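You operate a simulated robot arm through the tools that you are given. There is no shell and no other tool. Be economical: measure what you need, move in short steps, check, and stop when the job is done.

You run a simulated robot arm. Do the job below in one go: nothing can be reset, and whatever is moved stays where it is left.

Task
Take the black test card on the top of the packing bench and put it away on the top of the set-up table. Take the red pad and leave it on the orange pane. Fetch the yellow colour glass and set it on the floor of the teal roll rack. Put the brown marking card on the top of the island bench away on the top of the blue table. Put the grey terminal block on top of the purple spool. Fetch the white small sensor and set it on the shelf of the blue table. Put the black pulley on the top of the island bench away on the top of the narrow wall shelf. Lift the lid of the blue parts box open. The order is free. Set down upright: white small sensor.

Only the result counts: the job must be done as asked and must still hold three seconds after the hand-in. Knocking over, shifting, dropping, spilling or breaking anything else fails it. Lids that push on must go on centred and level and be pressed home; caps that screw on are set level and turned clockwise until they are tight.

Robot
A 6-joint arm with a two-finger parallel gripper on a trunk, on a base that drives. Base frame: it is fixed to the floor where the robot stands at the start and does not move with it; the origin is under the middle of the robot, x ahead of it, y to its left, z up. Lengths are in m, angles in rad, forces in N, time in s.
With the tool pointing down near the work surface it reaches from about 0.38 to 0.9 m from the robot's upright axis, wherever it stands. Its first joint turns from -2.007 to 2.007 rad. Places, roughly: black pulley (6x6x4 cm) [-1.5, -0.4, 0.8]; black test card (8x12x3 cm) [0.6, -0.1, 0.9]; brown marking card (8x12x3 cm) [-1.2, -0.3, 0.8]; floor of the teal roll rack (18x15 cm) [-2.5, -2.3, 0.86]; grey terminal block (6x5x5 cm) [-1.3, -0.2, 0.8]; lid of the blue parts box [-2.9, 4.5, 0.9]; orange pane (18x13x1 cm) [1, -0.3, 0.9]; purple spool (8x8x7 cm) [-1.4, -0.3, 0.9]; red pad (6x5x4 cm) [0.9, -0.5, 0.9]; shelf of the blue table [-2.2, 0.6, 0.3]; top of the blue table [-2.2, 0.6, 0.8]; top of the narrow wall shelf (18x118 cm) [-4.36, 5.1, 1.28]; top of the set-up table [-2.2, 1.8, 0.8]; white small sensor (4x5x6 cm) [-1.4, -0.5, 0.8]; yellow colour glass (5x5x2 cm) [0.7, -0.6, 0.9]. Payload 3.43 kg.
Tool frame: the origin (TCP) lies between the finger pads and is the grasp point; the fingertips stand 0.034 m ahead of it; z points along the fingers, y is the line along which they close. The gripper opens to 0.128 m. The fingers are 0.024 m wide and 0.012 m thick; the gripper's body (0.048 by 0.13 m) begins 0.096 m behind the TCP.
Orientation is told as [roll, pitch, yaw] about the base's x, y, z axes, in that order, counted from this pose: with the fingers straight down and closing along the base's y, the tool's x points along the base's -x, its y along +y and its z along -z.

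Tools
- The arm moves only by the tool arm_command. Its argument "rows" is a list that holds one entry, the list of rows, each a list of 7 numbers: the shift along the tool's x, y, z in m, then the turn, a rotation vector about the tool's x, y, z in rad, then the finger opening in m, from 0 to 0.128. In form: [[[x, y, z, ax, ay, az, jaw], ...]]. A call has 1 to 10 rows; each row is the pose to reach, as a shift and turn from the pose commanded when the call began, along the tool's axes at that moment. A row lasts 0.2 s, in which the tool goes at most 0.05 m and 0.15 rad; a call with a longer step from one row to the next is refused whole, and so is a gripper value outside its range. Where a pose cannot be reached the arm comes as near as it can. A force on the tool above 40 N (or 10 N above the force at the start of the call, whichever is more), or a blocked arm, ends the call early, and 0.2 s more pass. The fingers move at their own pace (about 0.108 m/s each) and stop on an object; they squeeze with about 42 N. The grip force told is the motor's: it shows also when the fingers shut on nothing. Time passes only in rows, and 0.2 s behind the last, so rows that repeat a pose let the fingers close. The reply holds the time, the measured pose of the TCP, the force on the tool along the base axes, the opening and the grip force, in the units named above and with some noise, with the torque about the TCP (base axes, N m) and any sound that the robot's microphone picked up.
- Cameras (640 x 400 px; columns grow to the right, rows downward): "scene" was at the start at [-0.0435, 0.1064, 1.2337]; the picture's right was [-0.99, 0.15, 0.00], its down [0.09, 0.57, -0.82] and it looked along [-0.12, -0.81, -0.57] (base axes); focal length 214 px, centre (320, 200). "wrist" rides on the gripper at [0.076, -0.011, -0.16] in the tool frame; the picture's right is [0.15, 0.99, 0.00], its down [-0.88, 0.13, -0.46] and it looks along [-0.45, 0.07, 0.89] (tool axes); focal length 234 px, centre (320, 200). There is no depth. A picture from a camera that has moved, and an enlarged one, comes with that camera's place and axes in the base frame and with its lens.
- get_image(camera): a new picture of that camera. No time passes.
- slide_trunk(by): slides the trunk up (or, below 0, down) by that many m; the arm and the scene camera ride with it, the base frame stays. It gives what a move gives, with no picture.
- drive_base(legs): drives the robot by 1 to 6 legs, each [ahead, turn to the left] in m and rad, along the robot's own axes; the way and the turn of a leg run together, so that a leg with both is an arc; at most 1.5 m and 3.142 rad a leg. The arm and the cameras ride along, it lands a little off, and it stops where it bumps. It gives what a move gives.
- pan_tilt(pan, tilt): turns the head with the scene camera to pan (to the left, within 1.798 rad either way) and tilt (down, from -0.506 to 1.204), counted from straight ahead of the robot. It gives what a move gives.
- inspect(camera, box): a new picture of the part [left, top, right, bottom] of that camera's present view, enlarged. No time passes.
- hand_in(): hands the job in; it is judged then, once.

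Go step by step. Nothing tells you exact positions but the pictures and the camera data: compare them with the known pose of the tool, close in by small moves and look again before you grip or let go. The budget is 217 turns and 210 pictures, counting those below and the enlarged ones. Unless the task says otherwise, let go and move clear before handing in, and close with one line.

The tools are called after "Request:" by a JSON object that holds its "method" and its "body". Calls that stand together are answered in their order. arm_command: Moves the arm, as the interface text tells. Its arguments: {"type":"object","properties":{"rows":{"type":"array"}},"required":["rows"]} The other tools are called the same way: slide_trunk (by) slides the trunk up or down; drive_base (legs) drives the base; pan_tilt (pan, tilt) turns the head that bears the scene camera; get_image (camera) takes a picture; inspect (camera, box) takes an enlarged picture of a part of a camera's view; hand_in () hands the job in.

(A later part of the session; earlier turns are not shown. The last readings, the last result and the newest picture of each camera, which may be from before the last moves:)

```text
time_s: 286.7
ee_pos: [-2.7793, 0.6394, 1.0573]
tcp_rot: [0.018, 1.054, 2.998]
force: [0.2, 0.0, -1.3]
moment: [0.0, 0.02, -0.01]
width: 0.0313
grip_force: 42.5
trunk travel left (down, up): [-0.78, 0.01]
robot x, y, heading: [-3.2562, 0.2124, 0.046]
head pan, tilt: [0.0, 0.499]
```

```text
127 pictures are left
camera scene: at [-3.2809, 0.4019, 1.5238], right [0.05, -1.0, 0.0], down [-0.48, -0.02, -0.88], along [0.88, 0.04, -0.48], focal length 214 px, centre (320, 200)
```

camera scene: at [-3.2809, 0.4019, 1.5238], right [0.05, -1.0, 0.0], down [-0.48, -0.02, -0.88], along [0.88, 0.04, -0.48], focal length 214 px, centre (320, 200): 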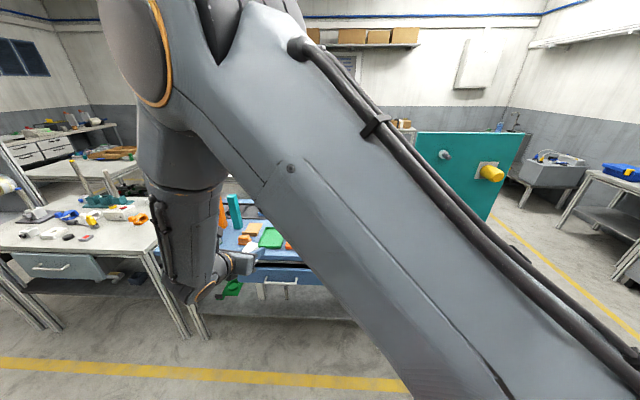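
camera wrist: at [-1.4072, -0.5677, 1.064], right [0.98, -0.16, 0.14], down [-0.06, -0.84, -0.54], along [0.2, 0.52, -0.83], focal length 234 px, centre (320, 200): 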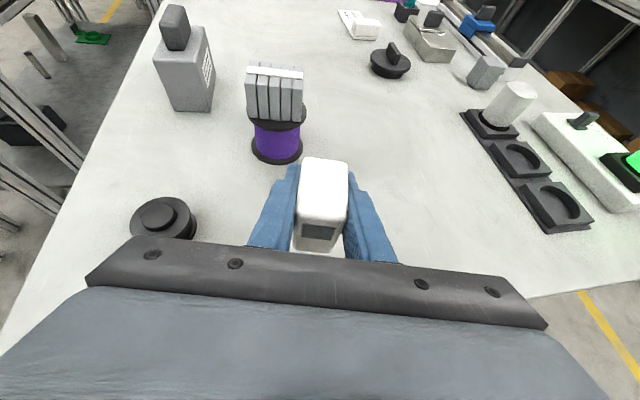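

I lower the trunk to look into the shelf.

Request:
{"method": "slide_trunk", "body": {"by": -0.6}}

Request:
{"method": "pan_tilt", "body": {"pan": -0.5, "tilt": 0.5}}

Request:
{"method": "get_image", "body": {"camera": "scene"}}

Request:
{"method": "pan_tilt", "body": {"pan": 0.7, "tilt": 0.5}}

Request:
{"method": "get_image", "body": {"camera": "scene"}}

Request:
{"method": "get_image", "body": {"camera": "wrist"}}

```text
refused: -0.6 is not a number from -0.4 to 0.4
```

```text
time_s: 287.6
ee_pos: [-2.7791, 0.6392, 1.0575]
tcp_rot: [0.019, 1.055, 2.998]
force: [0.0, -0.1, -0.6]
moment: [0.01, -0.06, -0.02]
width: 0.0314
grip_force: 41.9
trunk travel left (down, up): [-0.78, 0.01]
robot x, y, heading: [-3.2545, 0.2076, 0.051]
head pan, tilt: [-0.499, 0.499]
```

```text
126 pictures are left
camera scene: at [-3.2899, 0.3579, 1.5238], right [-0.44, -0.9, 0.0], down [-0.43, 0.21, -0.88], along [0.79, -0.38, -0.48], focal length 214 px, centre (320, 200)
```

scene: 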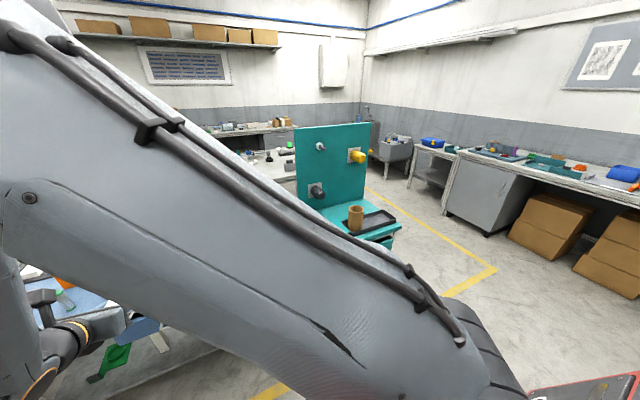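

```text
time_s: 289.0
ee_pos: [-2.7791, 0.639, 1.0576]
tcp_rot: [0.019, 1.055, 2.999]
force: [0.8, 0.2, -0.4]
moment: [0.02, 0.01, 0.0]
width: 0.0315
grip_force: 41.9
trunk travel left (down, up): [-0.78, 0.01]
robot x, y, heading: [-3.253, 0.2098, 0.049]
head pan, tilt: [0.7, 0.499]
```

```text
125 pictures are left
camera scene: at [-3.3049, 0.4593, 1.5238], right [0.68, -0.73, 0.0], down [-0.35, -0.33, -0.88], along [0.64, 0.6, -0.48], focal length 214 px, centre (320, 200)
```

scene: 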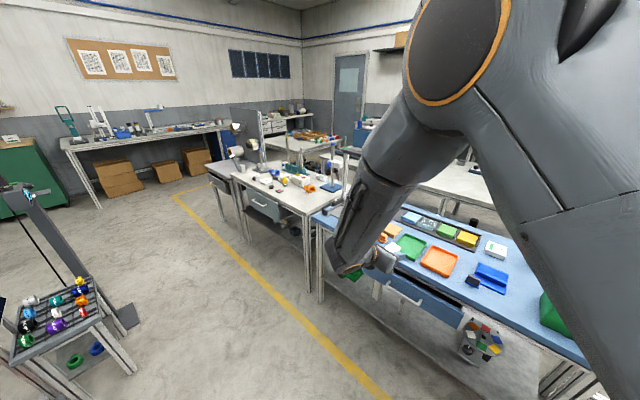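

```text
124 pictures are left
camera wrist: at [-2.8773, 0.668, 1.2026], right [-0.09, -0.99, 0.14], down [-0.84, 0.0, -0.54], along [0.53, -0.16, -0.83], focal length 234 px, centre (320, 200)
```

wrist: 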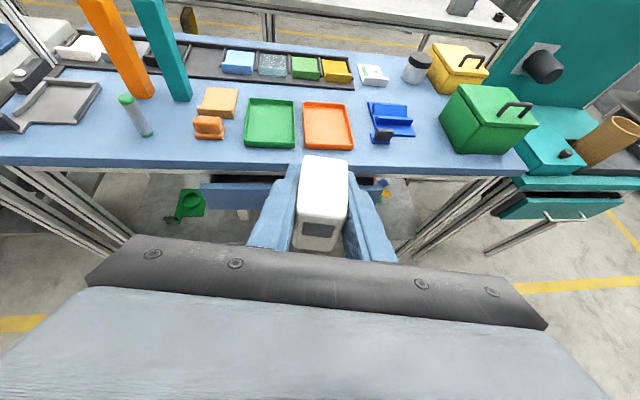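

Request:
{"method": "slide_trunk", "body": {"by": -0.4}}

Request:
{"method": "get_image", "body": {"camera": "wrist"}}

Request:
{"method": "get_image", "body": {"camera": "scene"}}

```text
time_s: 292.9
ee_pos: [-2.7786, 0.639, 0.657]
tcp_rot: [0.02, 1.053, 2.998]
force: [0.2, -0.5, -1.4]
moment: [0.01, 0.0, -0.03]
width: 0.0313
grip_force: 41.9
trunk travel left (down, up): [-0.38, 0.41]
robot x, y, heading: [-3.2516, 0.211, 0.046]
head pan, tilt: [0.7, 0.499]
```

```text
123 pictures are left
camera wrist: at [-2.8773, 0.6679, 0.8026], right [-0.09, -0.99, 0.14], down [-0.84, 0.0, -0.54], along [0.53, -0.16, -0.83], focal length 234 px, centre (320, 200)
```

wrist: 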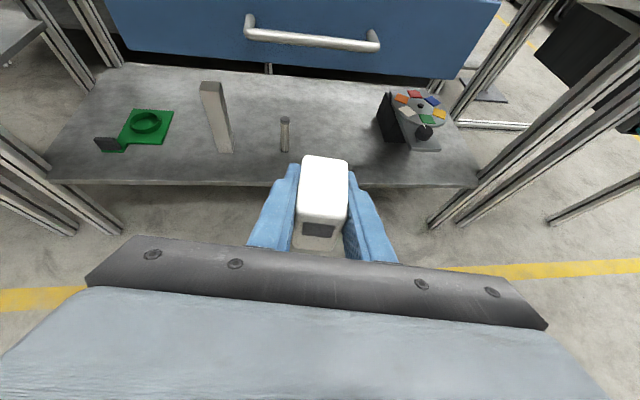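

```text
122 pictures are left
camera scene: at [-3.1938, 0.4645, 1.1238], right [0.68, -0.73, 0.0], down [-0.35, -0.33, -0.88], along [0.64, 0.6, -0.48], focal length 214 px, centre (320, 200)
```

scene: 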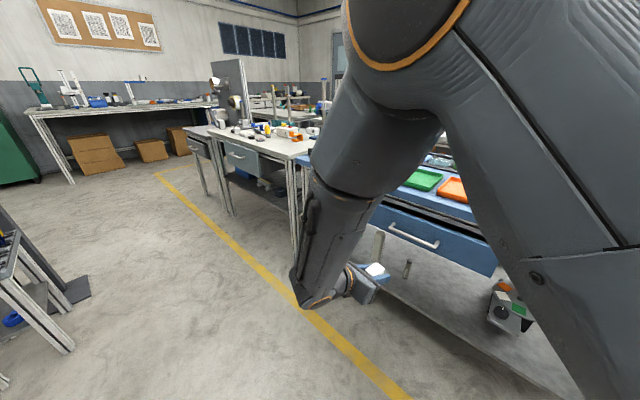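

I can see the shelf: free area around (-2.45,0.50) between the small post and the colour disc; its edge is at x≈-2.51 and the drawer bottom at z≈0.60. I lower further, outside the table.

Request:
{"method": "slide_trunk", "body": {"by": -0.23}}

Request:
{"method": "arm_command", "body": {"rows": [[[-0.0098, 0.0345, -0.0173, 0, 0, 0, 0], [-0.0196, 0.069, -0.0346, 0, 0, 0, 0], [0, 0.1, 0, 0, 0, 0, 0], [0, 0.138, 0, 0, 0, 0, 0]]]}}

Request:
{"method": "get_image", "body": {"camera": "wrist"}}

```text
time_s: 295.3
ee_pos: [-2.7787, 0.6392, 0.427]
tcp_rot: [0.019, 1.053, 2.999]
force: [0.2, 0.0, -1.5]
moment: [-0.02, -0.03, 0.02]
width: 0.0314
grip_force: 42.3
trunk travel left (down, up): [-0.15, 0.64]
robot x, y, heading: [-3.2503, 0.2061, 0.042]
head pan, tilt: [0.7, 0.499]
```

```text
refused: row 3 steps farther than a row can; nothing moved
```

```text
121 pictures are left
camera wrist: at [-2.8773, 0.6679, 0.5727], right [-0.09, -0.99, 0.14], down [-0.84, 0.0, -0.54], along [0.53, -0.16, -0.83], focal length 234 px, centre (320, 200)
```

wrist: 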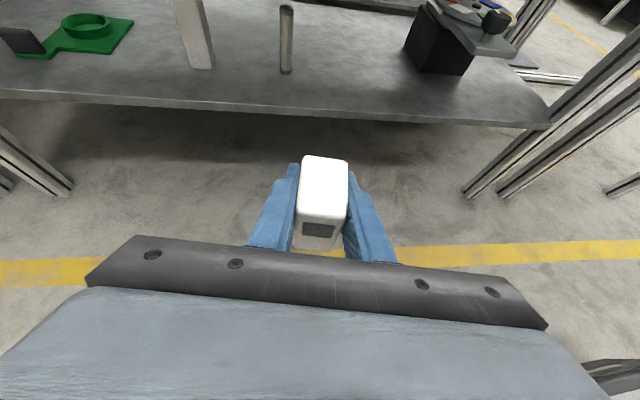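

Shelf surface at z≈0.294. I shift sideways and move in partly.

Request:
{"method": "arm_command", "body": {"rows": [[[0, 0.045, 0, 0, 0, 0, 0], [0, 0.09, 0, 0, 0, 0, 0], [0.024, 0.09, 0.0422, 0, 0, 0, 0], [0.048, 0.09, 0.0844, 0, 0, 0, 0], [0.072, 0.09, 0.1266, 0, 0, 0, 0], [0.096, 0.09, 0.1688, 0, 0, 0, 0], [0.12, 0.09, 0.211, 0, 0, 0, 0]]]}}

Request:
{"method": "get_image", "body": {"camera": "wrist"}}

Request:
{"method": "get_image", "body": {"camera": "scene"}}

```text
time_s: 296.9
ee_pos: [-2.553, 0.5133, 0.4279]
tcp_rot: [0.021, 1.054, 3.003]
force: [-0.5, 0.8, -1.8]
moment: [0.0, 0.0, -0.02]
width: 0.0315
grip_force: 41.6
trunk travel left (down, up): [-0.15, 0.64]
robot x, y, heading: [-3.256, 0.209, 0.052]
head pan, tilt: [0.7, 0.499]
```

```text
120 pictures are left
camera wrist: at [-2.651, 0.5408, 0.5733], right [-0.08, -0.99, 0.14], down [-0.84, 0.0, -0.54], along [0.53, -0.16, -0.83], focal length 234 px, centre (320, 200)
```

wrist: 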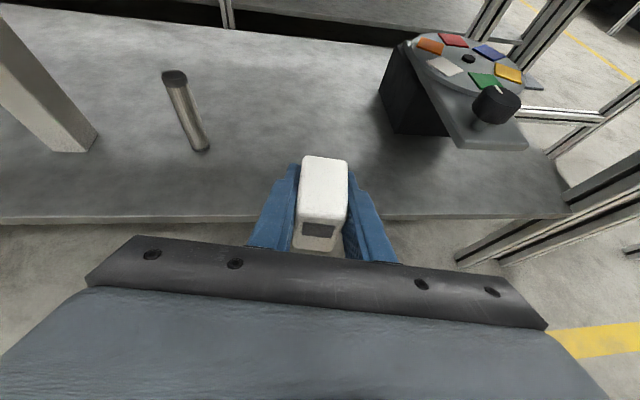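

```text
119 pictures are left
camera scene: at [-3.13, 0.4675, 0.8938], right [0.68, -0.73, 0.0], down [-0.35, -0.33, -0.88], along [0.64, 0.6, -0.48], focal length 214 px, centre (320, 200)
```

scene: 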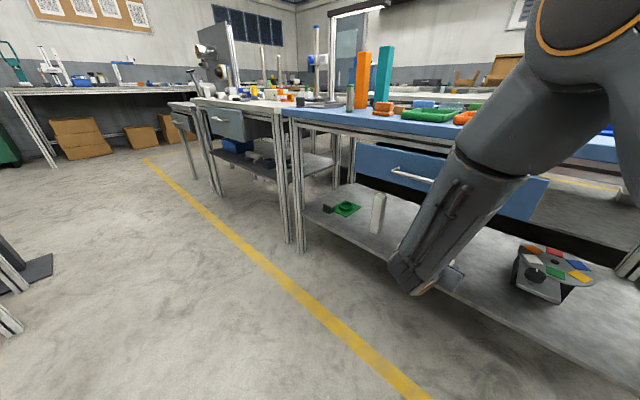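

Request:
{"method": "arm_command", "body": {"rows": [[[0.0247, 0, 0.0435, 0, 0, 0, 0], [0.0494, 0, 0.0869, 0, 0, 0, 0], [0.0146, 0, 0.1067, 0, 0, 0, 0], [-0.0114, 0, 0.1215, 0, 0, 0, 0]]]}}

Request:
{"method": "get_image", "body": {"camera": "wrist"}}

Request:
{"method": "get_image", "body": {"camera": "scene"}}

```text
time_s: 297.9
ee_pos: [-2.4526, 0.4939, 0.3588]
tcp_rot: [0.017, 1.054, 2.997]
force: [-0.4, -0.3, -1.0]
moment: [0.0, 0.0, -0.01]
width: 0.0313
grip_force: 41.4
trunk travel left (down, up): [-0.15, 0.64]
robot x, y, heading: [-3.2547, 0.2088, 0.046]
head pan, tilt: [0.7, 0.499]
```

```text
118 pictures are left
camera wrist: at [-2.5507, 0.523, 0.503], right [-0.09, -0.99, 0.14], down [-0.84, 0.0, -0.54], along [0.53, -0.16, -0.83], focal length 234 px, centre (320, 200)
```

wrist: 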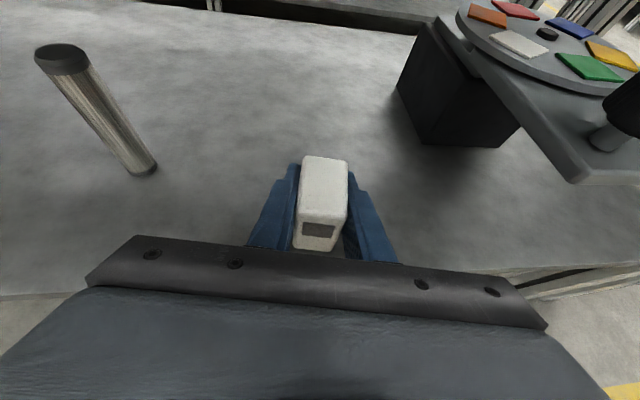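

```text
117 pictures are left
camera scene: at [-3.1299, 0.4674, 0.8938], right [0.68, -0.73, 0.0], down [-0.35, -0.33, -0.88], along [0.64, 0.6, -0.48], focal length 214 px, centre (320, 200)
```

scene: 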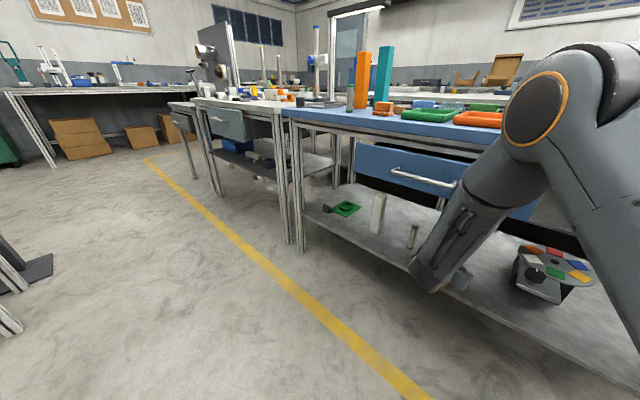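

Request:
{"method": "arm_command", "body": {"rows": [[[0.0074, 0, 0.013, 0, 0, 0, 0], [-0.01, 0, 0.023, 0, 0, 0, 0], [-0.0165, 0, 0.0266, 0, 0, 0, 0]]]}}

```text
time_s: 298.7
ee_pos: [-2.4398, 0.4939, 0.3322]
tcp_rot: [0.019, 1.053, 2.997]
force: [0.8, -0.5, -1.3]
moment: [0.01, 0.01, -0.01]
width: 0.0315
grip_force: 42.5
trunk travel left (down, up): [-0.15, 0.64]
robot x, y, heading: [-3.2559, 0.2054, 0.049]
head pan, tilt: [0.7, 0.499]
```

Request:
{"method": "arm_command", "body": {"rows": [[[-0.0026, 0, 0.0015, 0, 0, 0, 0], [-0.0052, 0, 0.003, 0, 0, 0, 0], [-0.0078, 0, 0.0045, 0, 0, 0, 0]]]}}

```text
time_s: 299.6
ee_pos: [-2.437, 0.4933, 0.3271]
tcp_rot: [0.01, 1.066, 2.99]
force: [1.0, -0.1, 10.1]
moment: [0.17, 0.24, -0.05]
width: 0.0314
grip_force: 41.6
trunk travel left (down, up): [-0.15, 0.64]
robot x, y, heading: [-3.2554, 0.2097, 0.05]
head pan, tilt: [0.7, 0.499]
stopped in row 3: the force on the tool passed its limit at 41 N (the readings are from after the stop); the commanded pose is now the measured one
```

Contact with the shelf. I restore the small tilt error and release, then back out along the tool axis.

Request:
{"method": "arm_command", "body": {"rows": [[[0.001, 0, 0, 0, -0.012, 0, 0], [0.001, 0, 0, 0, -0.012, 0, 0.04], [0.001, 0, 0, 0, -0.012, 0, 0.07], [0.001, 0, 0, 0, -0.012, 0, 0.075]]]}}

Request:
{"method": "get_image", "body": {"camera": "wrist"}}

```text
time_s: 300.6
ee_pos: [-2.4383, 0.4941, 0.3271]
tcp_rot: [0.013, 1.048, 2.992]
force: [-6.2, -9.2, 13.6]
moment: [0.23, -0.25, -0.08]
width: 0.0695
grip_force: 0.1
trunk travel left (down, up): [-0.15, 0.64]
robot x, y, heading: [-3.2537, 0.2094, 0.04]
head pan, tilt: [0.7, 0.499]
```

```text
116 pictures are left
camera wrist: at [-2.5361, 0.5214, 0.4731], right [-0.08, -0.99, 0.13], down [-0.84, 0.0, -0.54], along [0.53, -0.16, -0.83], focal length 234 px, centre (320, 200)
```

wrist: 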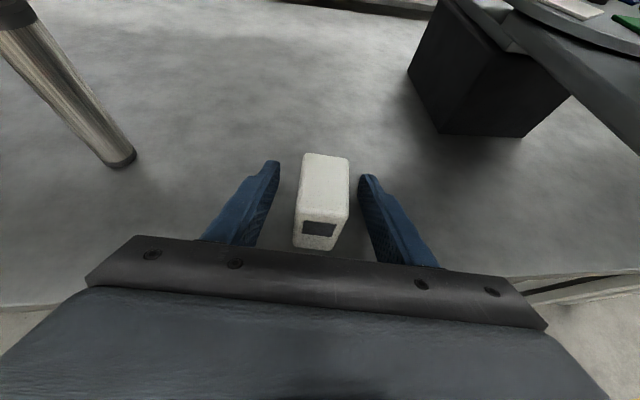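

Request:
{"method": "arm_command", "body": {"rows": [[[0.003, 0, -0.01, 0, 0, 0, 0.075], [0.003, 0, -0.04, 0, 0, 0, 0.08], [0.003, 0, -0.085, 0, 0, 0, 0.08], [-0.005, 0, -0.13, 0, 0, 0, 0.08], [-0.015, 0, -0.175, 0, 0, 0, 0.08], [-0.025, 0, -0.22, 0, 0, 0, 0.08], [-0.035, 0, -0.265, 0, 0, 0, 0.08], [-0.045, 0, -0.31, 0, 0, 0, 0.08]]]}}

Request:
{"method": "get_image", "body": {"camera": "wrist"}}

```text
time_s: 302.4
ee_pos: [-2.7233, 0.5407, 0.4449]
tcp_rot: [0.013, 1.051, 2.992]
force: [0.0, -1.0, 0.2]
moment: [0.02, 0.0, 0.02]
width: 0.0801
grip_force: 0.1
trunk travel left (down, up): [-0.15, 0.64]
robot x, y, heading: [-3.2537, 0.2126, 0.049]
head pan, tilt: [0.7, 0.499]
```

```text
115 pictures are left
camera wrist: at [-2.8213, 0.5688, 0.5903], right [-0.09, -0.99, 0.13], down [-0.84, 0.0, -0.54], along [0.53, -0.16, -0.83], focal length 234 px, centre (320, 200)
```

wrist: 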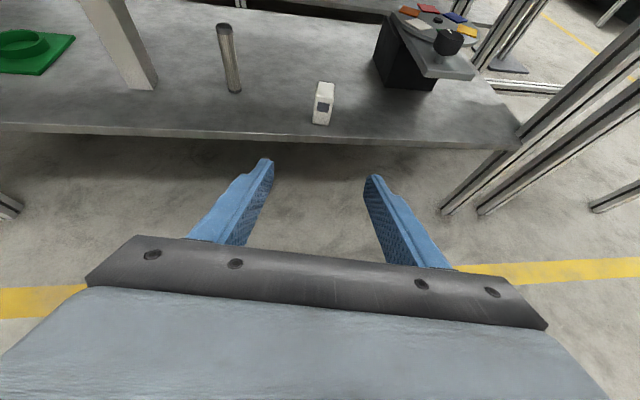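

Sensor stands upright on the shelf. I raise the trunk and drive back to the island for the pulley.

Request:
{"method": "slide_trunk", "body": {"by": 0.4}}

Request:
{"method": "slide_trunk", "body": {"by": 0.23}}

Request:
{"method": "drive_base", "body": {"legs": [[0, -1.6], [0.85, 0], [0.84, 0], [0, 1.57], [1.13, 0], [1.13, 0]]}}

```text
time_s: 306.2
ee_pos: [-2.7257, 0.5402, 0.8413]
tcp_rot: [0.015, 1.048, 2.994]
force: [-0.6, -0.4, 0.4]
moment: [0.01, -0.02, 0.0]
width: 0.0799
grip_force: 0.0
trunk travel left (down, up): [-0.55, 0.24]
robot x, y, heading: [-3.2557, 0.2085, 0.043]
head pan, tilt: [0.7, 0.499]
```

```text
time_s: 308.7
ee_pos: [-2.7269, 0.5396, 1.0714]
tcp_rot: [0.014, 1.051, 2.995]
force: [0.3, 0.2, 0.3]
moment: [0.0, -0.04, 0.0]
width: 0.0799
grip_force: 0.1
trunk travel left (down, up): [-0.78, 0.01]
robot x, y, heading: [-3.2556, 0.2052, 0.046]
head pan, tilt: [0.7, 0.499]
```

```text
time_s: 336.0
ee_pos: [-0.368, -1.1777, 1.0703]
tcp_rot: [0.013, 1.049, 2.963]
force: [0.7, 0.5, 0.2]
moment: [0.02, 0.01, 0.05]
width: 0.0797
grip_force: 0.0
trunk travel left (down, up): [-0.78, 0.01]
robot x, y, heading: [-0.9028, -1.4942, 0.017]
head pan, tilt: [0.7, 0.499]
```

Request:
{"method": "drive_base", "body": {"legs": [[0, 1.68], [0.52, 0], [0, -0.14]]}}

Request:
{"method": "get_image", "body": {"camera": "wrist"}}

```text
time_s: 343.8
ee_pos: [-1.3326, -0.461, 1.072]
tcp_rot: [0.014, 1.051, -1.722]
force: [0.5, -0.1, -0.6]
moment: [0.01, 0.03, 0.01]
width: 0.08
grip_force: 0.0
trunk travel left (down, up): [-0.78, 0.01]
robot x, y, heading: [-1.002, -0.9908, 1.61]
head pan, tilt: [0.7, 0.499]
```

```text
114 pictures are left
camera wrist: at [-1.3605, -0.5593, 1.2173], right [0.99, -0.09, 0.13], down [0.0, -0.84, -0.54], along [0.16, 0.53, -0.83], focal length 234 px, centre (320, 200)
```

wrist: 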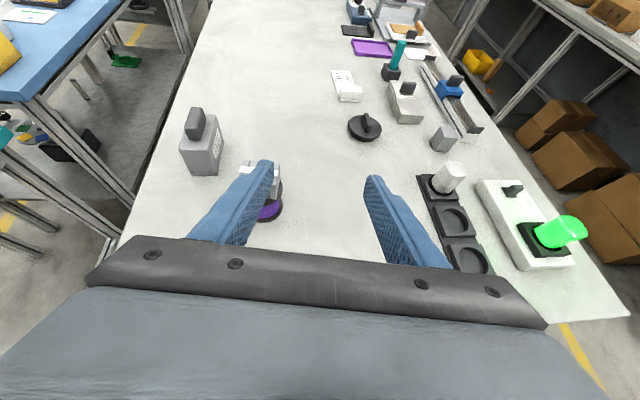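

I move to a pre-grasp south of the pulley.

Request:
{"method": "arm_command", "body": {"rows": [[[-0.0122, -0.0365, -0.0213, 0, 0, 0, 0.09], [-0.0244, -0.073, -0.0425, 0, 0, 0, 0.09], [-0.0365, -0.1096, -0.0638, 0, 0, 0, 0.09], [-0.0487, -0.1461, -0.085, 0, 0, 0, 0.09], [-0.0609, -0.1826, -0.1063, 0, 0, 0, 0.09], [-0.095, -0.1826, -0.0868, 0, 0, 0, 0.09], [-0.129, -0.1826, -0.0673, 0, 0, 0, 0.09], [-0.163, -0.1826, -0.0478, 0, 0, 0, 0.09], [-0.1972, -0.1826, -0.0283, 0, 0, 0, 0.09]]]}}

Request:
{"method": "get_image", "body": {"camera": "wrist"}}

```text
time_s: 345.8
ee_pos: [-1.5313, -0.5539, 0.9133]
tcp_rot: [0.01, 1.05, -1.724]
force: [0.0, -0.2, 0.2]
moment: [-0.01, 0.07, 0.04]
width: 0.0898
grip_force: 0.0
trunk travel left (down, up): [-0.78, 0.01]
robot x, y, heading: [-1.0056, -0.9908, 1.614]
head pan, tilt: [0.7, 0.499]
```

```text
113 pictures are left
camera wrist: at [-1.5595, -0.6508, 1.0585], right [0.99, -0.09, 0.13], down [0.0, -0.84, -0.54], along [0.16, 0.53, -0.83], focal length 234 px, centre (320, 200)
```

wrist: 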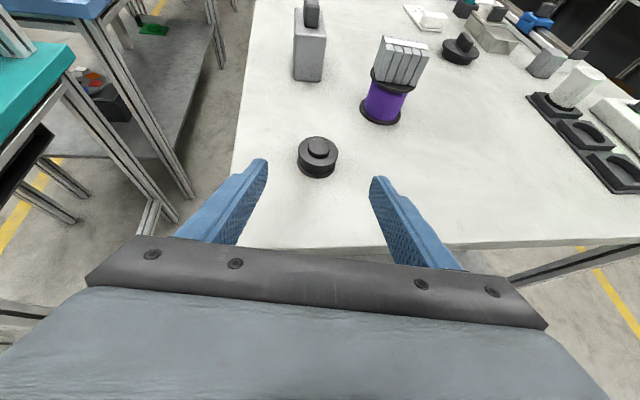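

Request:
{"method": "arm_command", "body": {"rows": [[[0, -0.001, 0.044, 0, 0, 0, 0.09], [0, -0.001, 0.088, 0, 0, 0, 0.09], [0, -0.001, 0.128, 0, 0, 0, 0.09]]]}}

Request:
{"method": "inspect", "body": {"camera": "wrist", "box": [220, 110, 420, 235]}}

```text
time_s: 346.6
ee_pos: [-1.5152, -0.4483, 0.8478]
tcp_rot: [0.014, 1.048, -1.719]
force: [-0.5, -0.5, 0.6]
moment: [0.01, -0.02, 0.02]
width: 0.0902
grip_force: 0.1
trunk travel left (down, up): [-0.78, 0.01]
robot x, y, heading: [-1.0022, -0.9906, 1.617]
head pan, tilt: [0.7, 0.499]
```

```text
3.20 times, centred on (320, 172) of wrist
camera zoom: at [-1.5431, -0.5451, 0.9942], right [0.99, -0.09, 0.13], down [0.0, -0.84, -0.54], along [0.16, 0.53, -0.83], focal length 749 px, centre (320, 288)
```

zoom: 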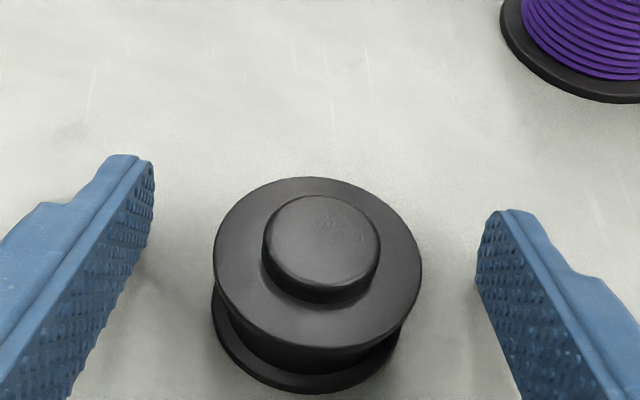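

Request:
{"method": "arm_command", "body": {"rows": [[[0, 0, 0.005, 0, 0, 0, 0.07], [0, 0, 0.005, 0, 0, 0, 0.04], [0, 0, 0.005, 0, 0, 0, 0.0], [0, 0, 0.005, 0, 0, 0, 0.0], [0, 0, 0.005, 0, 0, 0, 0.0], [0.026, 0, -0.01, 0, 0, 0, 0], [0.06, 0, -0.03, 0, 0, 0, 0], [0.1, 0, -0.052, 0, 0, 0, 0]]]}}

Request:
{"method": "get_image", "body": {"camera": "wrist"}}

```text
time_s: 348.4
ee_pos: [-1.5146, -0.4367, 0.9597]
tcp_rot: [0.016, 1.05, -1.719]
force: [0.2, 0.3, -1.9]
moment: [-0.01, -0.01, -0.05]
width: 0.0505
grip_force: 42.0
trunk travel left (down, up): [-0.78, 0.01]
robot x, y, heading: [-1.0031, -0.9902, 1.606]
head pan, tilt: [0.7, 0.499]
```

```text
111 pictures are left
camera wrist: at [-1.5423, -0.5333, 1.105], right [0.99, -0.09, 0.13], down [0.0, -0.84, -0.54], along [0.16, 0.53, -0.83], focal length 234 px, centre (320, 200)
```

wrist: 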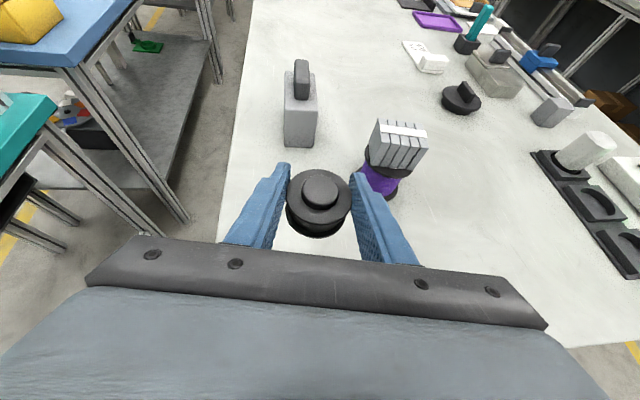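

Pulley held. I raise it, back out and drive west then north toward the wall shelf.

Request:
{"method": "arm_command", "body": {"rows": [[[0.043, 0, -0.025, 0, 0, 0, 0], [0.087, 0, -0.05, 0, 0, 0, 0]]]}}

Request:
{"method": "drive_base", "body": {"legs": [[-0.5, 0], [0, 1.53], [1.1, 0], [1.1, 0], [0, -1.55]]}}

Request:
{"method": "pan_tilt", "body": {"pan": 0.0, "tilt": 0.1}}

Request:
{"method": "get_image", "body": {"camera": "scene"}}

```text
refused: row 2 steps farther than a row can; nothing moved
```

```text
time_s: 369.4
ee_pos: [-3.742, -0.9793, 0.9589]
tcp_rot: [0.014, 1.051, -1.686]
force: [0.2, -0.2, -1.2]
moment: [0.03, 0.04, 0.0]
width: 0.0506
grip_force: 42.5
trunk travel left (down, up): [-0.78, 0.01]
robot x, y, heading: [-3.2092, -1.5165, 1.648]
head pan, tilt: [0.7, 0.499]
```

```text
time_s: 370.5
ee_pos: [-3.7415, -0.9784, 0.9599]
tcp_rot: [0.014, 1.05, -1.685]
force: [0.0, -0.6, -1.7]
moment: [0.01, 0.02, 0.0]
width: 0.0507
grip_force: 41.6
trunk travel left (down, up): [-0.78, 0.01]
robot x, y, heading: [-3.2108, -1.5156, 1.656]
head pan, tilt: [0.0, 0.099]
```

```text
110 pictures are left
camera scene: at [-3.4015, -1.5519, 1.5608], right [1.0, 0.08, 0.0], down [0.01, -0.1, -0.99], along [-0.08, 0.99, -0.1], focal length 214 px, centre (320, 200)
```

scene: 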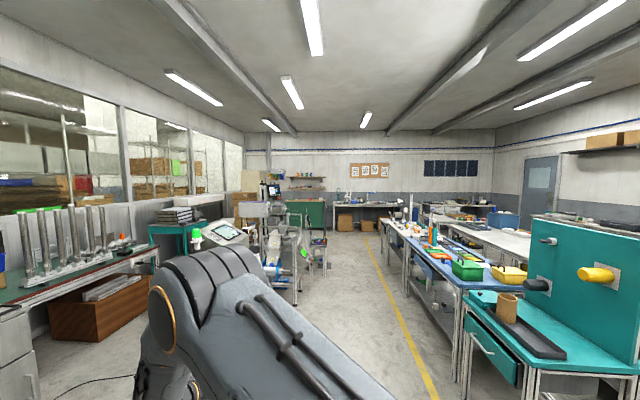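

The wall shelf is on the north wall (long along x), above a green cabinet. I bring the arm in front of the robot for the narrow aisle, raising it, then drive north.

Request:
{"method": "arm_command", "body": {"rows": [[[0.015, 0.045, 0.0066, 0, 0, 0, 0], [0.03, 0.09, 0.0133, 0, 0, 0, 0], [0.046, 0.135, 0.02, 0, 0, 0, 0], [0.061, 0.18, 0.0266, 0, 0, 0, 0], [0.076, 0.225, 0.033, 0, 0, 0, 0], [0.092, 0.27, 0.04, 0, 0, 0, 0], [0.107, 0.315, 0.0466, 0, 0, 0, 0], [0.122, 0.36, 0.053, 0, 0, 0, 0], [0.137, 0.405, 0.06, 0, 0, 0, 0], [0.153, 0.45, 0.0665, 0, 0, 0, 0]]]}}

Request:
{"method": "drive_base", "body": {"legs": [[0, -0.2], [1.2, 0], [0, 0.115], [1.3, 0], [1.3, 0]]}}

Request:
{"method": "get_image", "body": {"camera": "scene"}}

```text
time_s: 372.7
ee_pos: [-3.2835, -0.9004, 1.0634]
tcp_rot: [0.014, 1.049, -1.684]
force: [-0.7, 0.1, -1.8]
moment: [0.03, -0.05, -0.06]
width: 0.0508
grip_force: 42.0
trunk travel left (down, up): [-0.78, 0.01]
robot x, y, heading: [-3.2103, -1.5174, 1.656]
head pan, tilt: [0.0, 0.099]
```

```text
time_s: 392.2
ee_pos: [-3.2277, 2.8537, 1.0635]
tcp_rot: [0.012, 1.052, -1.704]
force: [0.2, 0.0, -0.6]
moment: [0.0, -0.02, 0.02]
width: 0.0507
grip_force: 42.3
trunk travel left (down, up): [-0.78, 0.01]
robot x, y, heading: [-3.168, 2.2398, 1.633]
head pan, tilt: [0.0, 0.099]
```

```text
109 pictures are left
camera scene: at [-3.3571, 2.2073, 1.5609], right [1.0, 0.06, 0.0], down [0.01, -0.1, -1.0], along [-0.06, 0.99, -0.1], focal length 214 px, centre (320, 200)
```

scene: 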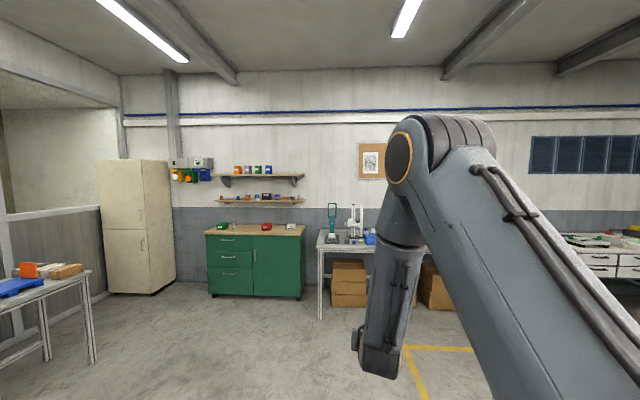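

Request:
{"method": "inspect", "body": {"camera": "scene", "box": [190, 140, 350, 240]}}

```text
4.00 times, centred on (270, 190) of scene
camera zoom: at [-3.3571, 2.2073, 1.5609], right [1.0, 0.06, 0.0], down [0.01, -0.1, -1.0], along [-0.06, 0.99, -0.1], focal length 858 px, centre (520, 240)
```

zoom: 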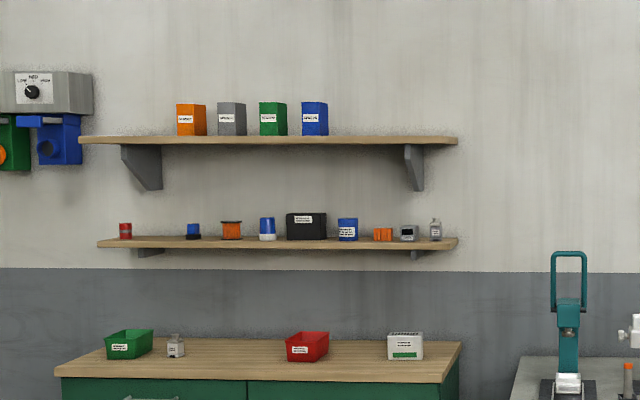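

Lower shelf (z≈1.27) has a 20 cm gap at x≈-4.79 between the red and blue items. I move north past the stand on my left, then check around.

Request:
{"method": "drive_base", "body": {"legs": [[0, -0.1], [0.6, 0]]}}

Request:
{"method": "pan_tilt", "body": {"pan": 0.9, "tilt": 0.5}}

Request:
{"method": "get_image", "body": {"camera": "scene"}}

```text
time_s: 396.1
ee_pos: [-3.1546, 3.4495, 1.0621]
tcp_rot: [0.013, 1.049, -1.792]
force: [0.0, 0.3, -1.5]
moment: [0.02, 0.02, 0.01]
width: 0.0504
grip_force: 42.1
trunk travel left (down, up): [-0.78, 0.01]
robot x, y, heading: [-3.1454, 2.8334, 1.545]
head pan, tilt: [0.0, 0.099]
```

```text
time_s: 397.3
ee_pos: [-3.155, 3.45, 1.0621]
tcp_rot: [0.013, 1.05, -1.793]
force: [-0.4, 0.1, -1.0]
moment: [0.0, -0.05, -0.01]
width: 0.0505
grip_force: 42.1
trunk travel left (down, up): [-0.78, 0.01]
robot x, y, heading: [-3.1513, 2.832, 1.543]
head pan, tilt: [0.901, 0.499]
```

```text
107 pictures are left
camera scene: at [-3.4123, 2.782, 1.5238], right [0.64, 0.77, 0.0], down [0.37, -0.31, -0.88], along [-0.67, 0.56, -0.48], focal length 214 px, centre (320, 200)
```

scene: 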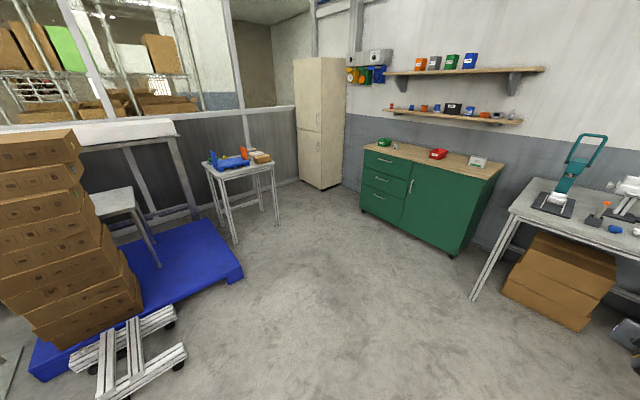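

Clear path. I drive to in front of the cabinet beneath the shelf.

Request:
{"method": "drive_base", "body": {"legs": [[0, 0.829], [1.1, 0], [1.05, 0], [0, -0.8]]}}

Request:
{"method": "slide_trunk", "body": {"by": 0.01}}

Request:
{"method": "pan_tilt", "body": {"pan": 0.5, "tilt": 0.2}}

Request:
{"method": "get_image", "body": {"camera": "scene"}}

Request:
{"method": "get_image", "body": {"camera": "wrist"}}

```text
time_s: 412.0
ee_pos: [-4.71, 4.8953, 1.0632]
tcp_rot: [0.012, 1.049, -1.749]
force: [0.5, -0.1, -2.0]
moment: [-0.04, -0.01, 0.0]
width: 0.0502
grip_force: 42.0
trunk travel left (down, up): [-0.78, 0.01]
robot x, y, heading: [-4.6776, 4.2756, 1.589]
head pan, tilt: [0.901, 0.499]
```

```text
time_s: 412.6
ee_pos: [-4.7102, 4.893, 1.073]
tcp_rot: [0.014, 1.049, -1.75]
force: [-0.7, 0.8, -2.2]
moment: [-0.02, 0.0, 0.01]
width: 0.0504
grip_force: 42.0
trunk travel left (down, up): [-0.79, 0.0]
robot x, y, heading: [-4.6802, 4.275, 1.588]
head pan, tilt: [0.901, 0.499]
```

```text
time_s: 413.5
ee_pos: [-4.71, 4.895, 1.0726]
tcp_rot: [0.011, 1.048, -1.749]
force: [0.2, -0.5, -2.2]
moment: [0.0, 0.01, -0.01]
width: 0.0505
grip_force: 42.4
trunk travel left (down, up): [-0.79, 0.0]
robot x, y, heading: [-4.6795, 4.2772, 1.589]
head pan, tilt: [0.499, 0.201]
```

```text
106 pictures are left
camera scene: at [-4.9129, 4.2387, 1.5614], right [0.87, 0.49, 0.0], down [0.1, -0.17, -0.98], along [-0.48, 0.85, -0.2], focal length 214 px, centre (320, 200)
```

scene: 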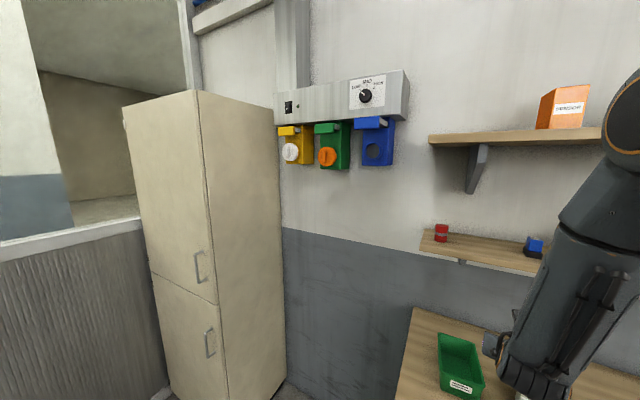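

```text
105 pictures are left
camera wrist: at [-4.7406, 4.7975, 1.2186], right [0.98, -0.11, 0.13], down [-0.03, -0.84, -0.54], along [0.17, 0.52, -0.83], focal length 234 px, centre (320, 200)
```

wrist: 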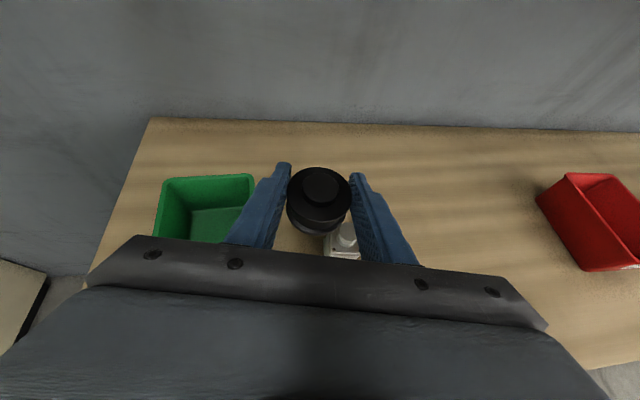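

I raise the pulley in front of the shelf gap and view the shelf from the wrist camera.

Request:
{"method": "arm_command", "body": {"rows": [[[0.0306, -0.0067, -0.0349, 0, 0, 0, 0], [0.0611, -0.0135, -0.0697, 0, 0, 0, 0], [0.0917, -0.0202, -0.1046, 0, 0, 0, 0], [0.1222, -0.027, -0.1394, 0, 0, 0, 0], [0.1528, -0.0337, -0.1743, 0, 0, 0, 0], [0.1833, -0.0405, -0.2091, 0, 0, 0, 0], [0.2139, -0.0472, -0.244, 0, 0, 0, 0]]]}}

Request:
{"method": "get_image", "body": {"camera": "wrist"}}

Request:
{"method": "get_image", "body": {"camera": "scene"}}

```text
time_s: 415.1
ee_pos: [-4.7834, 4.7978, 1.3794]
tcp_rot: [0.016, 1.05, -1.746]
force: [0.6, -0.2, -1.6]
moment: [-0.01, 0.01, -0.02]
width: 0.0502
grip_force: 42.1
trunk travel left (down, up): [-0.79, 0.0]
robot x, y, heading: [-4.6762, 4.2764, 1.589]
head pan, tilt: [0.499, 0.201]
```

```text
104 pictures are left
camera wrist: at [-4.8139, 4.7022, 1.5255], right [0.98, -0.11, 0.13], down [-0.03, -0.84, -0.54], along [0.17, 0.52, -0.83], focal length 234 px, centre (320, 200)
```

wrist: 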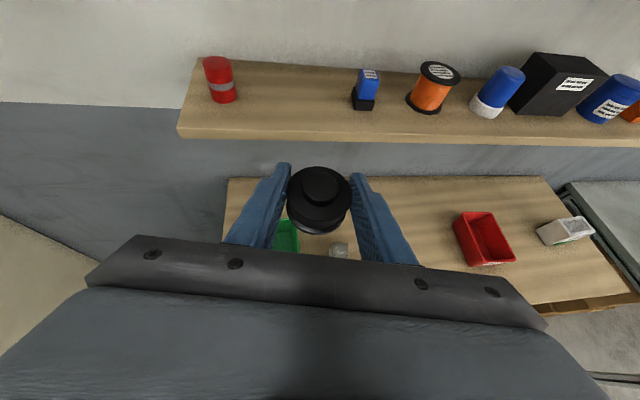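

```text
103 pictures are left
camera scene: at [-4.9128, 4.2391, 1.5615], right [0.87, 0.49, 0.0], down [0.1, -0.17, -0.98], along [-0.48, 0.85, -0.2], focal length 214 px, centre (320, 200)
```

scene: 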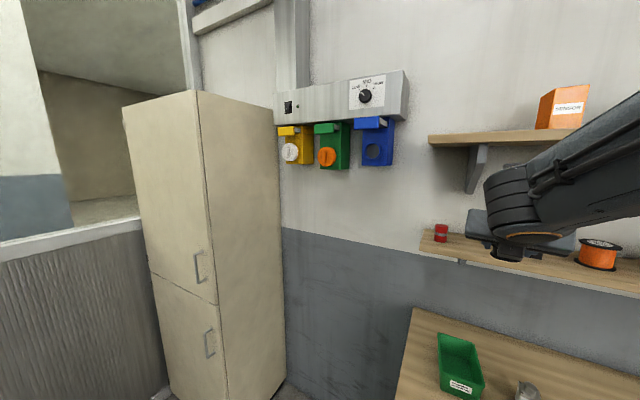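

Gap centre is at (-4.782, 5.06) on the shelf. I move in above it.

Request:
{"method": "arm_command", "body": {"rows": [[[0.0165, -0.0074, 0.0402, 0, 0, 0, 0], [0.033, -0.0148, 0.0803, 0, 0, 0, 0], [0.0495, -0.0221, 0.1205, 0, 0, 0, 0], [0.066, -0.0295, 0.1606, 0, 0, 0, 0], [0.0825, -0.0369, 0.2008, 0, 0, 0, 0], [0.099, -0.0443, 0.2409, 0, 0, 0, 0]]]}}

Request:
{"method": "get_image", "body": {"camera": "wrist"}}

Request:
{"method": "inspect", "body": {"camera": "scene", "box": [400, 150, 640, 300]}}

```text
time_s: 416.5
ee_pos: [-4.7757, 5.06, 1.3447]
tcp_rot: [0.012, 1.05, -1.75]
force: [0.6, 0.1, -1.7]
moment: [0.02, 0.01, -0.01]
width: 0.0504
grip_force: 41.7
trunk travel left (down, up): [-0.79, 0.0]
robot x, y, heading: [-4.675, 4.2788, 1.588]
head pan, tilt: [0.499, 0.201]
```

```text
102 pictures are left
camera wrist: at [-4.8058, 4.964, 1.4902], right [0.98, -0.11, 0.13], down [-0.03, -0.84, -0.54], along [0.17, 0.52, -0.83], focal length 234 px, centre (320, 200)
```

wrist: 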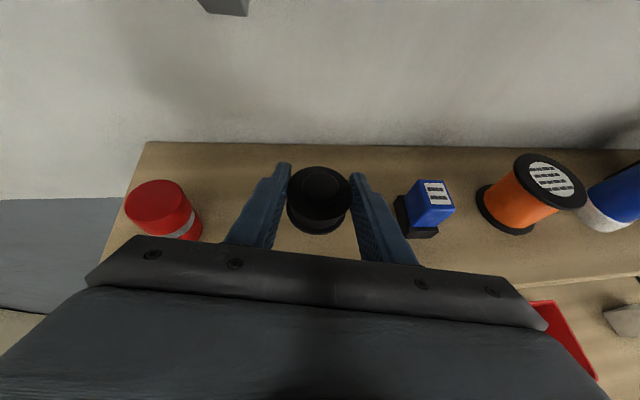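

```text
2.67 times, centred on (520, 225) of scene
camera zoom: at [-4.9127, 4.2383, 1.5615], right [0.87, 0.49, 0.0], down [0.1, -0.17, -0.98], along [-0.48, 0.85, -0.2], focal length 572 px, centre (-213, 133)
```

zoom: 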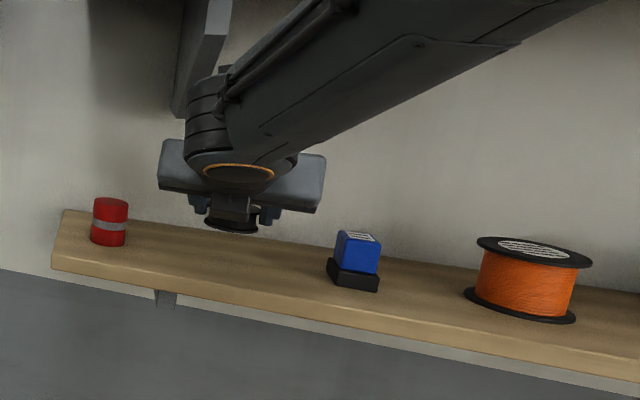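

Request:
{"method": "arm_command", "body": {"rows": [[[-0.0104, -0.002, 0.006, 0, 0, 0, 0], [-0.019, -0.004, 0.011, 0, 0, 0, 0]]]}}

Request:
{"method": "arm_command", "body": {"rows": [[[-0.0026, 0, 0.0015, 0, 0, 0, 0], [-0.0052, 0, 0.003, 0, 0, 0, 0], [-0.0078, 0, 0.0045, 0, 0, 0, 0]]]}}

```text
time_s: 417.1
ee_pos: [-4.7782, 5.0616, 1.3222]
tcp_rot: [0.013, 1.048, -1.749]
force: [0.3, -0.1, -1.2]
moment: [0.01, 0.02, 0.02]
width: 0.0503
grip_force: 42.2
trunk travel left (down, up): [-0.79, 0.0]
robot x, y, heading: [-4.68, 4.2747, 1.588]
head pan, tilt: [0.499, 0.201]
```

```text
time_s: 417.9
ee_pos: [-4.7762, 5.062, 1.3132]
tcp_rot: [0.015, 1.049, -1.748]
force: [0.2, -1.0, -2.0]
moment: [0.0, 0.01, -0.02]
width: 0.0506
grip_force: 42.1
trunk travel left (down, up): [-0.79, 0.0]
robot x, y, heading: [-4.68, 4.2762, 1.585]
head pan, tilt: [0.499, 0.201]
```

Request:
{"method": "arm_command", "body": {"rows": [[[-0.0026, 0, 0.0015, 0, 0, 0, 0], [-0.0052, 0, 0.003, 0, 0, 0, 0], [-0.0078, 0, 0.0045, 0, 0, 0, 0]]]}}

```text
time_s: 418.7
ee_pos: [-4.7769, 5.0625, 1.3049]
tcp_rot: [0.012, 1.05, -1.748]
force: [-0.7, 0.1, -1.6]
moment: [0.0, -0.03, 0.02]
width: 0.0501
grip_force: 42.3
trunk travel left (down, up): [-0.79, 0.0]
robot x, y, heading: [-4.6751, 4.2755, 1.588]
head pan, tilt: [0.499, 0.201]
```

Request:
{"method": "arm_command", "body": {"rows": [[[-0.0026, 0, 0.0015, 0, 0, 0, 0], [-0.0052, 0, 0.003, 0, 0, 0, 0], [-0.0078, 0, 0.0045, 0, 0, 0, 0]]]}}

Request:
{"method": "inspect", "body": {"camera": "scene", "box": [420, 190, 560, 278]}}

```text
time_s: 419.5
ee_pos: [-4.7764, 5.0607, 1.2975]
tcp_rot: [0.011, 1.053, -1.751]
force: [1.3, -1.8, 7.7]
moment: [0.0, 0.2, 0.0]
width: 0.0503
grip_force: 42.5
trunk travel left (down, up): [-0.79, 0.0]
robot x, y, heading: [-4.6745, 4.2792, 1.585]
head pan, tilt: [0.499, 0.201]
```

```text
4.55 times, centred on (490, 234) of scene
camera zoom: at [-4.9127, 4.2383, 1.5616], right [0.87, 0.49, 0.0], down [0.1, -0.17, -0.98], along [-0.48, 0.85, -0.2], focal length 975 px, centre (-453, 46)
```

zoom: 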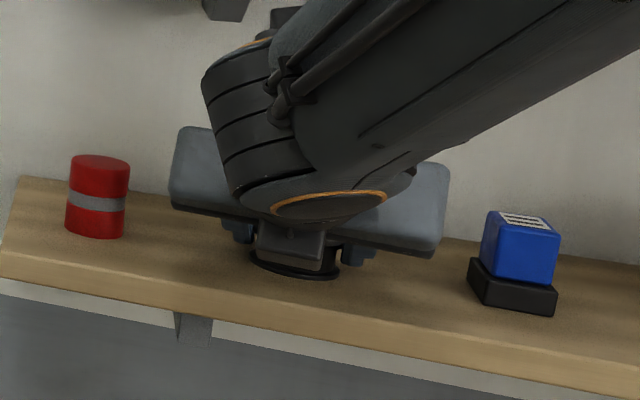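

Contact on the shelf. I release and withdraw along the tool axis.

Request:
{"method": "arm_command", "body": {"rows": [[[0, 0, 0, 0, 0, 0, 0.055], [0, 0, 0, 0, 0, 0, 0.07], [0, 0, 0, 0, 0, 0, 0.07], [0.004, 0, -0.01, 0, 0, 0, 0.07], [0.004, 0, -0.045, 0, 0, 0, 0.07], [0.0, 0, -0.09, 0, 0, 0, 0.07], [-0.01, 0, -0.135, 0, 0, 0, 0.07], [-0.03, 0, -0.18, 0, 0, 0, 0.07], [-0.05, 0, -0.22, 0, 0, 0, 0.07]]]}}

Request:
{"method": "get_image", "body": {"camera": "wrist"}}

```text
time_s: 421.5
ee_pos: [-4.8188, 4.8505, 1.3611]
tcp_rot: [0.015, 1.05, -1.747]
force: [-0.8, 0.2, -0.1]
moment: [-0.01, 0.04, 0.01]
width: 0.0701
grip_force: 0.1
trunk travel left (down, up): [-0.79, 0.0]
robot x, y, heading: [-4.6758, 4.2761, 1.583]
head pan, tilt: [0.499, 0.201]
```

```text
99 pictures are left
camera wrist: at [-4.8483, 4.7541, 1.5071], right [0.98, -0.11, 0.13], down [-0.03, -0.84, -0.54], along [0.17, 0.52, -0.83], focal length 234 px, centre (320, 200)
```

wrist: 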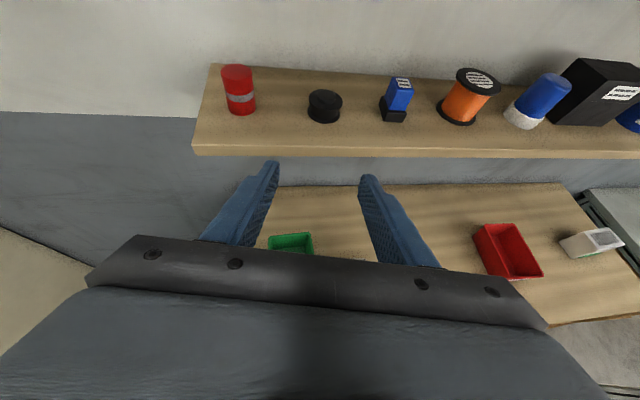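

Pulley is on the wall shelf. I back off and drive east to the bench with the blue parts box.

Request:
{"method": "drive_base", "body": {"legs": [[-0.55, 0], [0, -1.58], [0.87, 0], [0.87, 0], [0, 1.57]]}}

Request:
{"method": "pan_tilt", "body": {"pan": 0.3, "tilt": 0.6}}

Request:
{"method": "get_image", "body": {"camera": "scene"}}

Request:
{"method": "get_image", "body": {"camera": "wrist"}}

```text
time_s: 440.5
ee_pos: [-3.0937, 4.2478, 1.3624]
tcp_rot: [0.012, 1.048, -1.789]
force: [0.6, 1.0, -0.1]
moment: [0.0, 0.0, 0.02]
width: 0.07
grip_force: 0.0
trunk travel left (down, up): [-0.79, 0.0]
robot x, y, heading: [-2.9713, 3.67, 1.549]
head pan, tilt: [0.499, 0.201]
```

```text
time_s: 441.4
ee_pos: [-3.093, 4.246, 1.3618]
tcp_rot: [0.013, 1.05, -1.787]
force: [-1.0, -0.7, 0.7]
moment: [-0.03, 0.04, 0.04]
width: 0.0703
grip_force: 0.1
trunk travel left (down, up): [-0.79, 0.0]
robot x, y, heading: [-2.9742, 3.6661, 1.546]
head pan, tilt: [0.3, 0.6]
```

```text
98 pictures are left
camera scene: at [-3.1936, 3.6422, 1.5248], right [0.96, 0.28, 0.0], down [0.16, -0.54, -0.83], along [-0.23, 0.79, -0.56], focal length 214 px, centre (320, 200)
```

scene: 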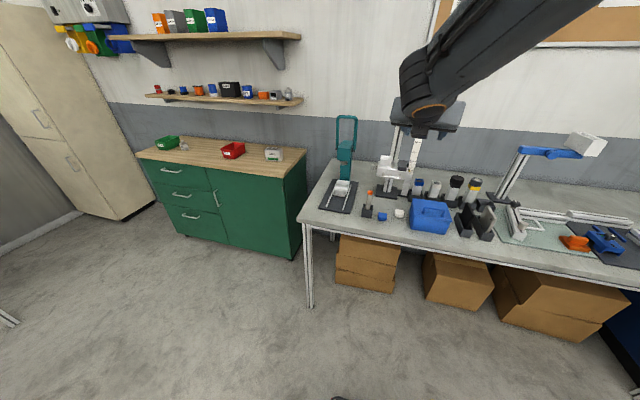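

```text
97 pictures are left
camera wrist: at [-3.1277, 4.1523, 1.5074], right [0.98, -0.15, 0.13], down [-0.06, -0.84, -0.54], along [0.19, 0.52, -0.83], focal length 234 px, centre (320, 200)
```

wrist: 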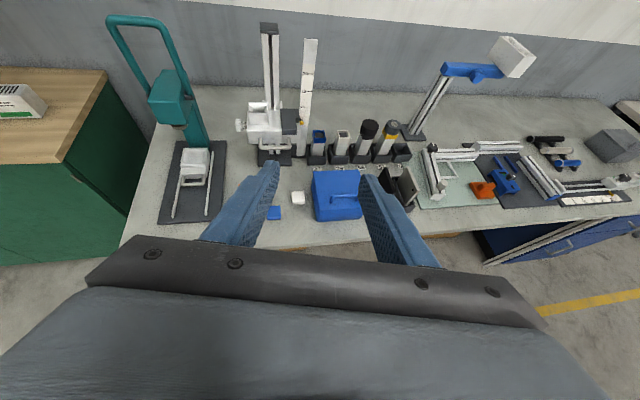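

Request:
{"method": "inspect", "body": {"camera": "wrist", "box": [260, 130, 440, 242]}}

Request:
{"method": "inspect", "body": {"camera": "scene", "box": [360, 170, 500, 258]}}

```text
3.56 times, centred on (350, 186) of wrist
camera zoom: at [-3.1277, 4.1523, 1.5074], right [0.98, -0.15, 0.13], down [-0.06, -0.84, -0.54], along [0.19, 0.52, -0.83], focal length 833 px, centre (213, 250)
```

zoom: 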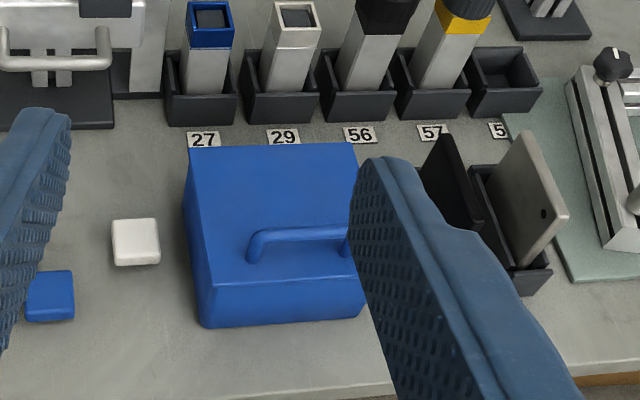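

```text
4.55 times, centred on (430, 214) of scene
camera zoom: at [-3.1936, 3.6422, 1.5248], right [0.96, 0.28, 0.0], down [0.16, -0.54, -0.83], along [-0.23, 0.79, -0.56], focal length 975 px, centre (-180, 136)
```

zoom: 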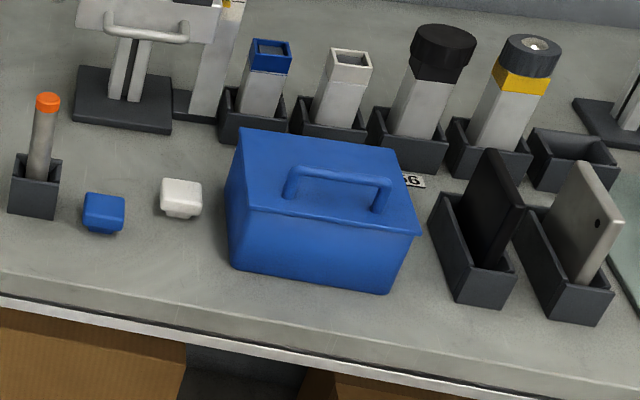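

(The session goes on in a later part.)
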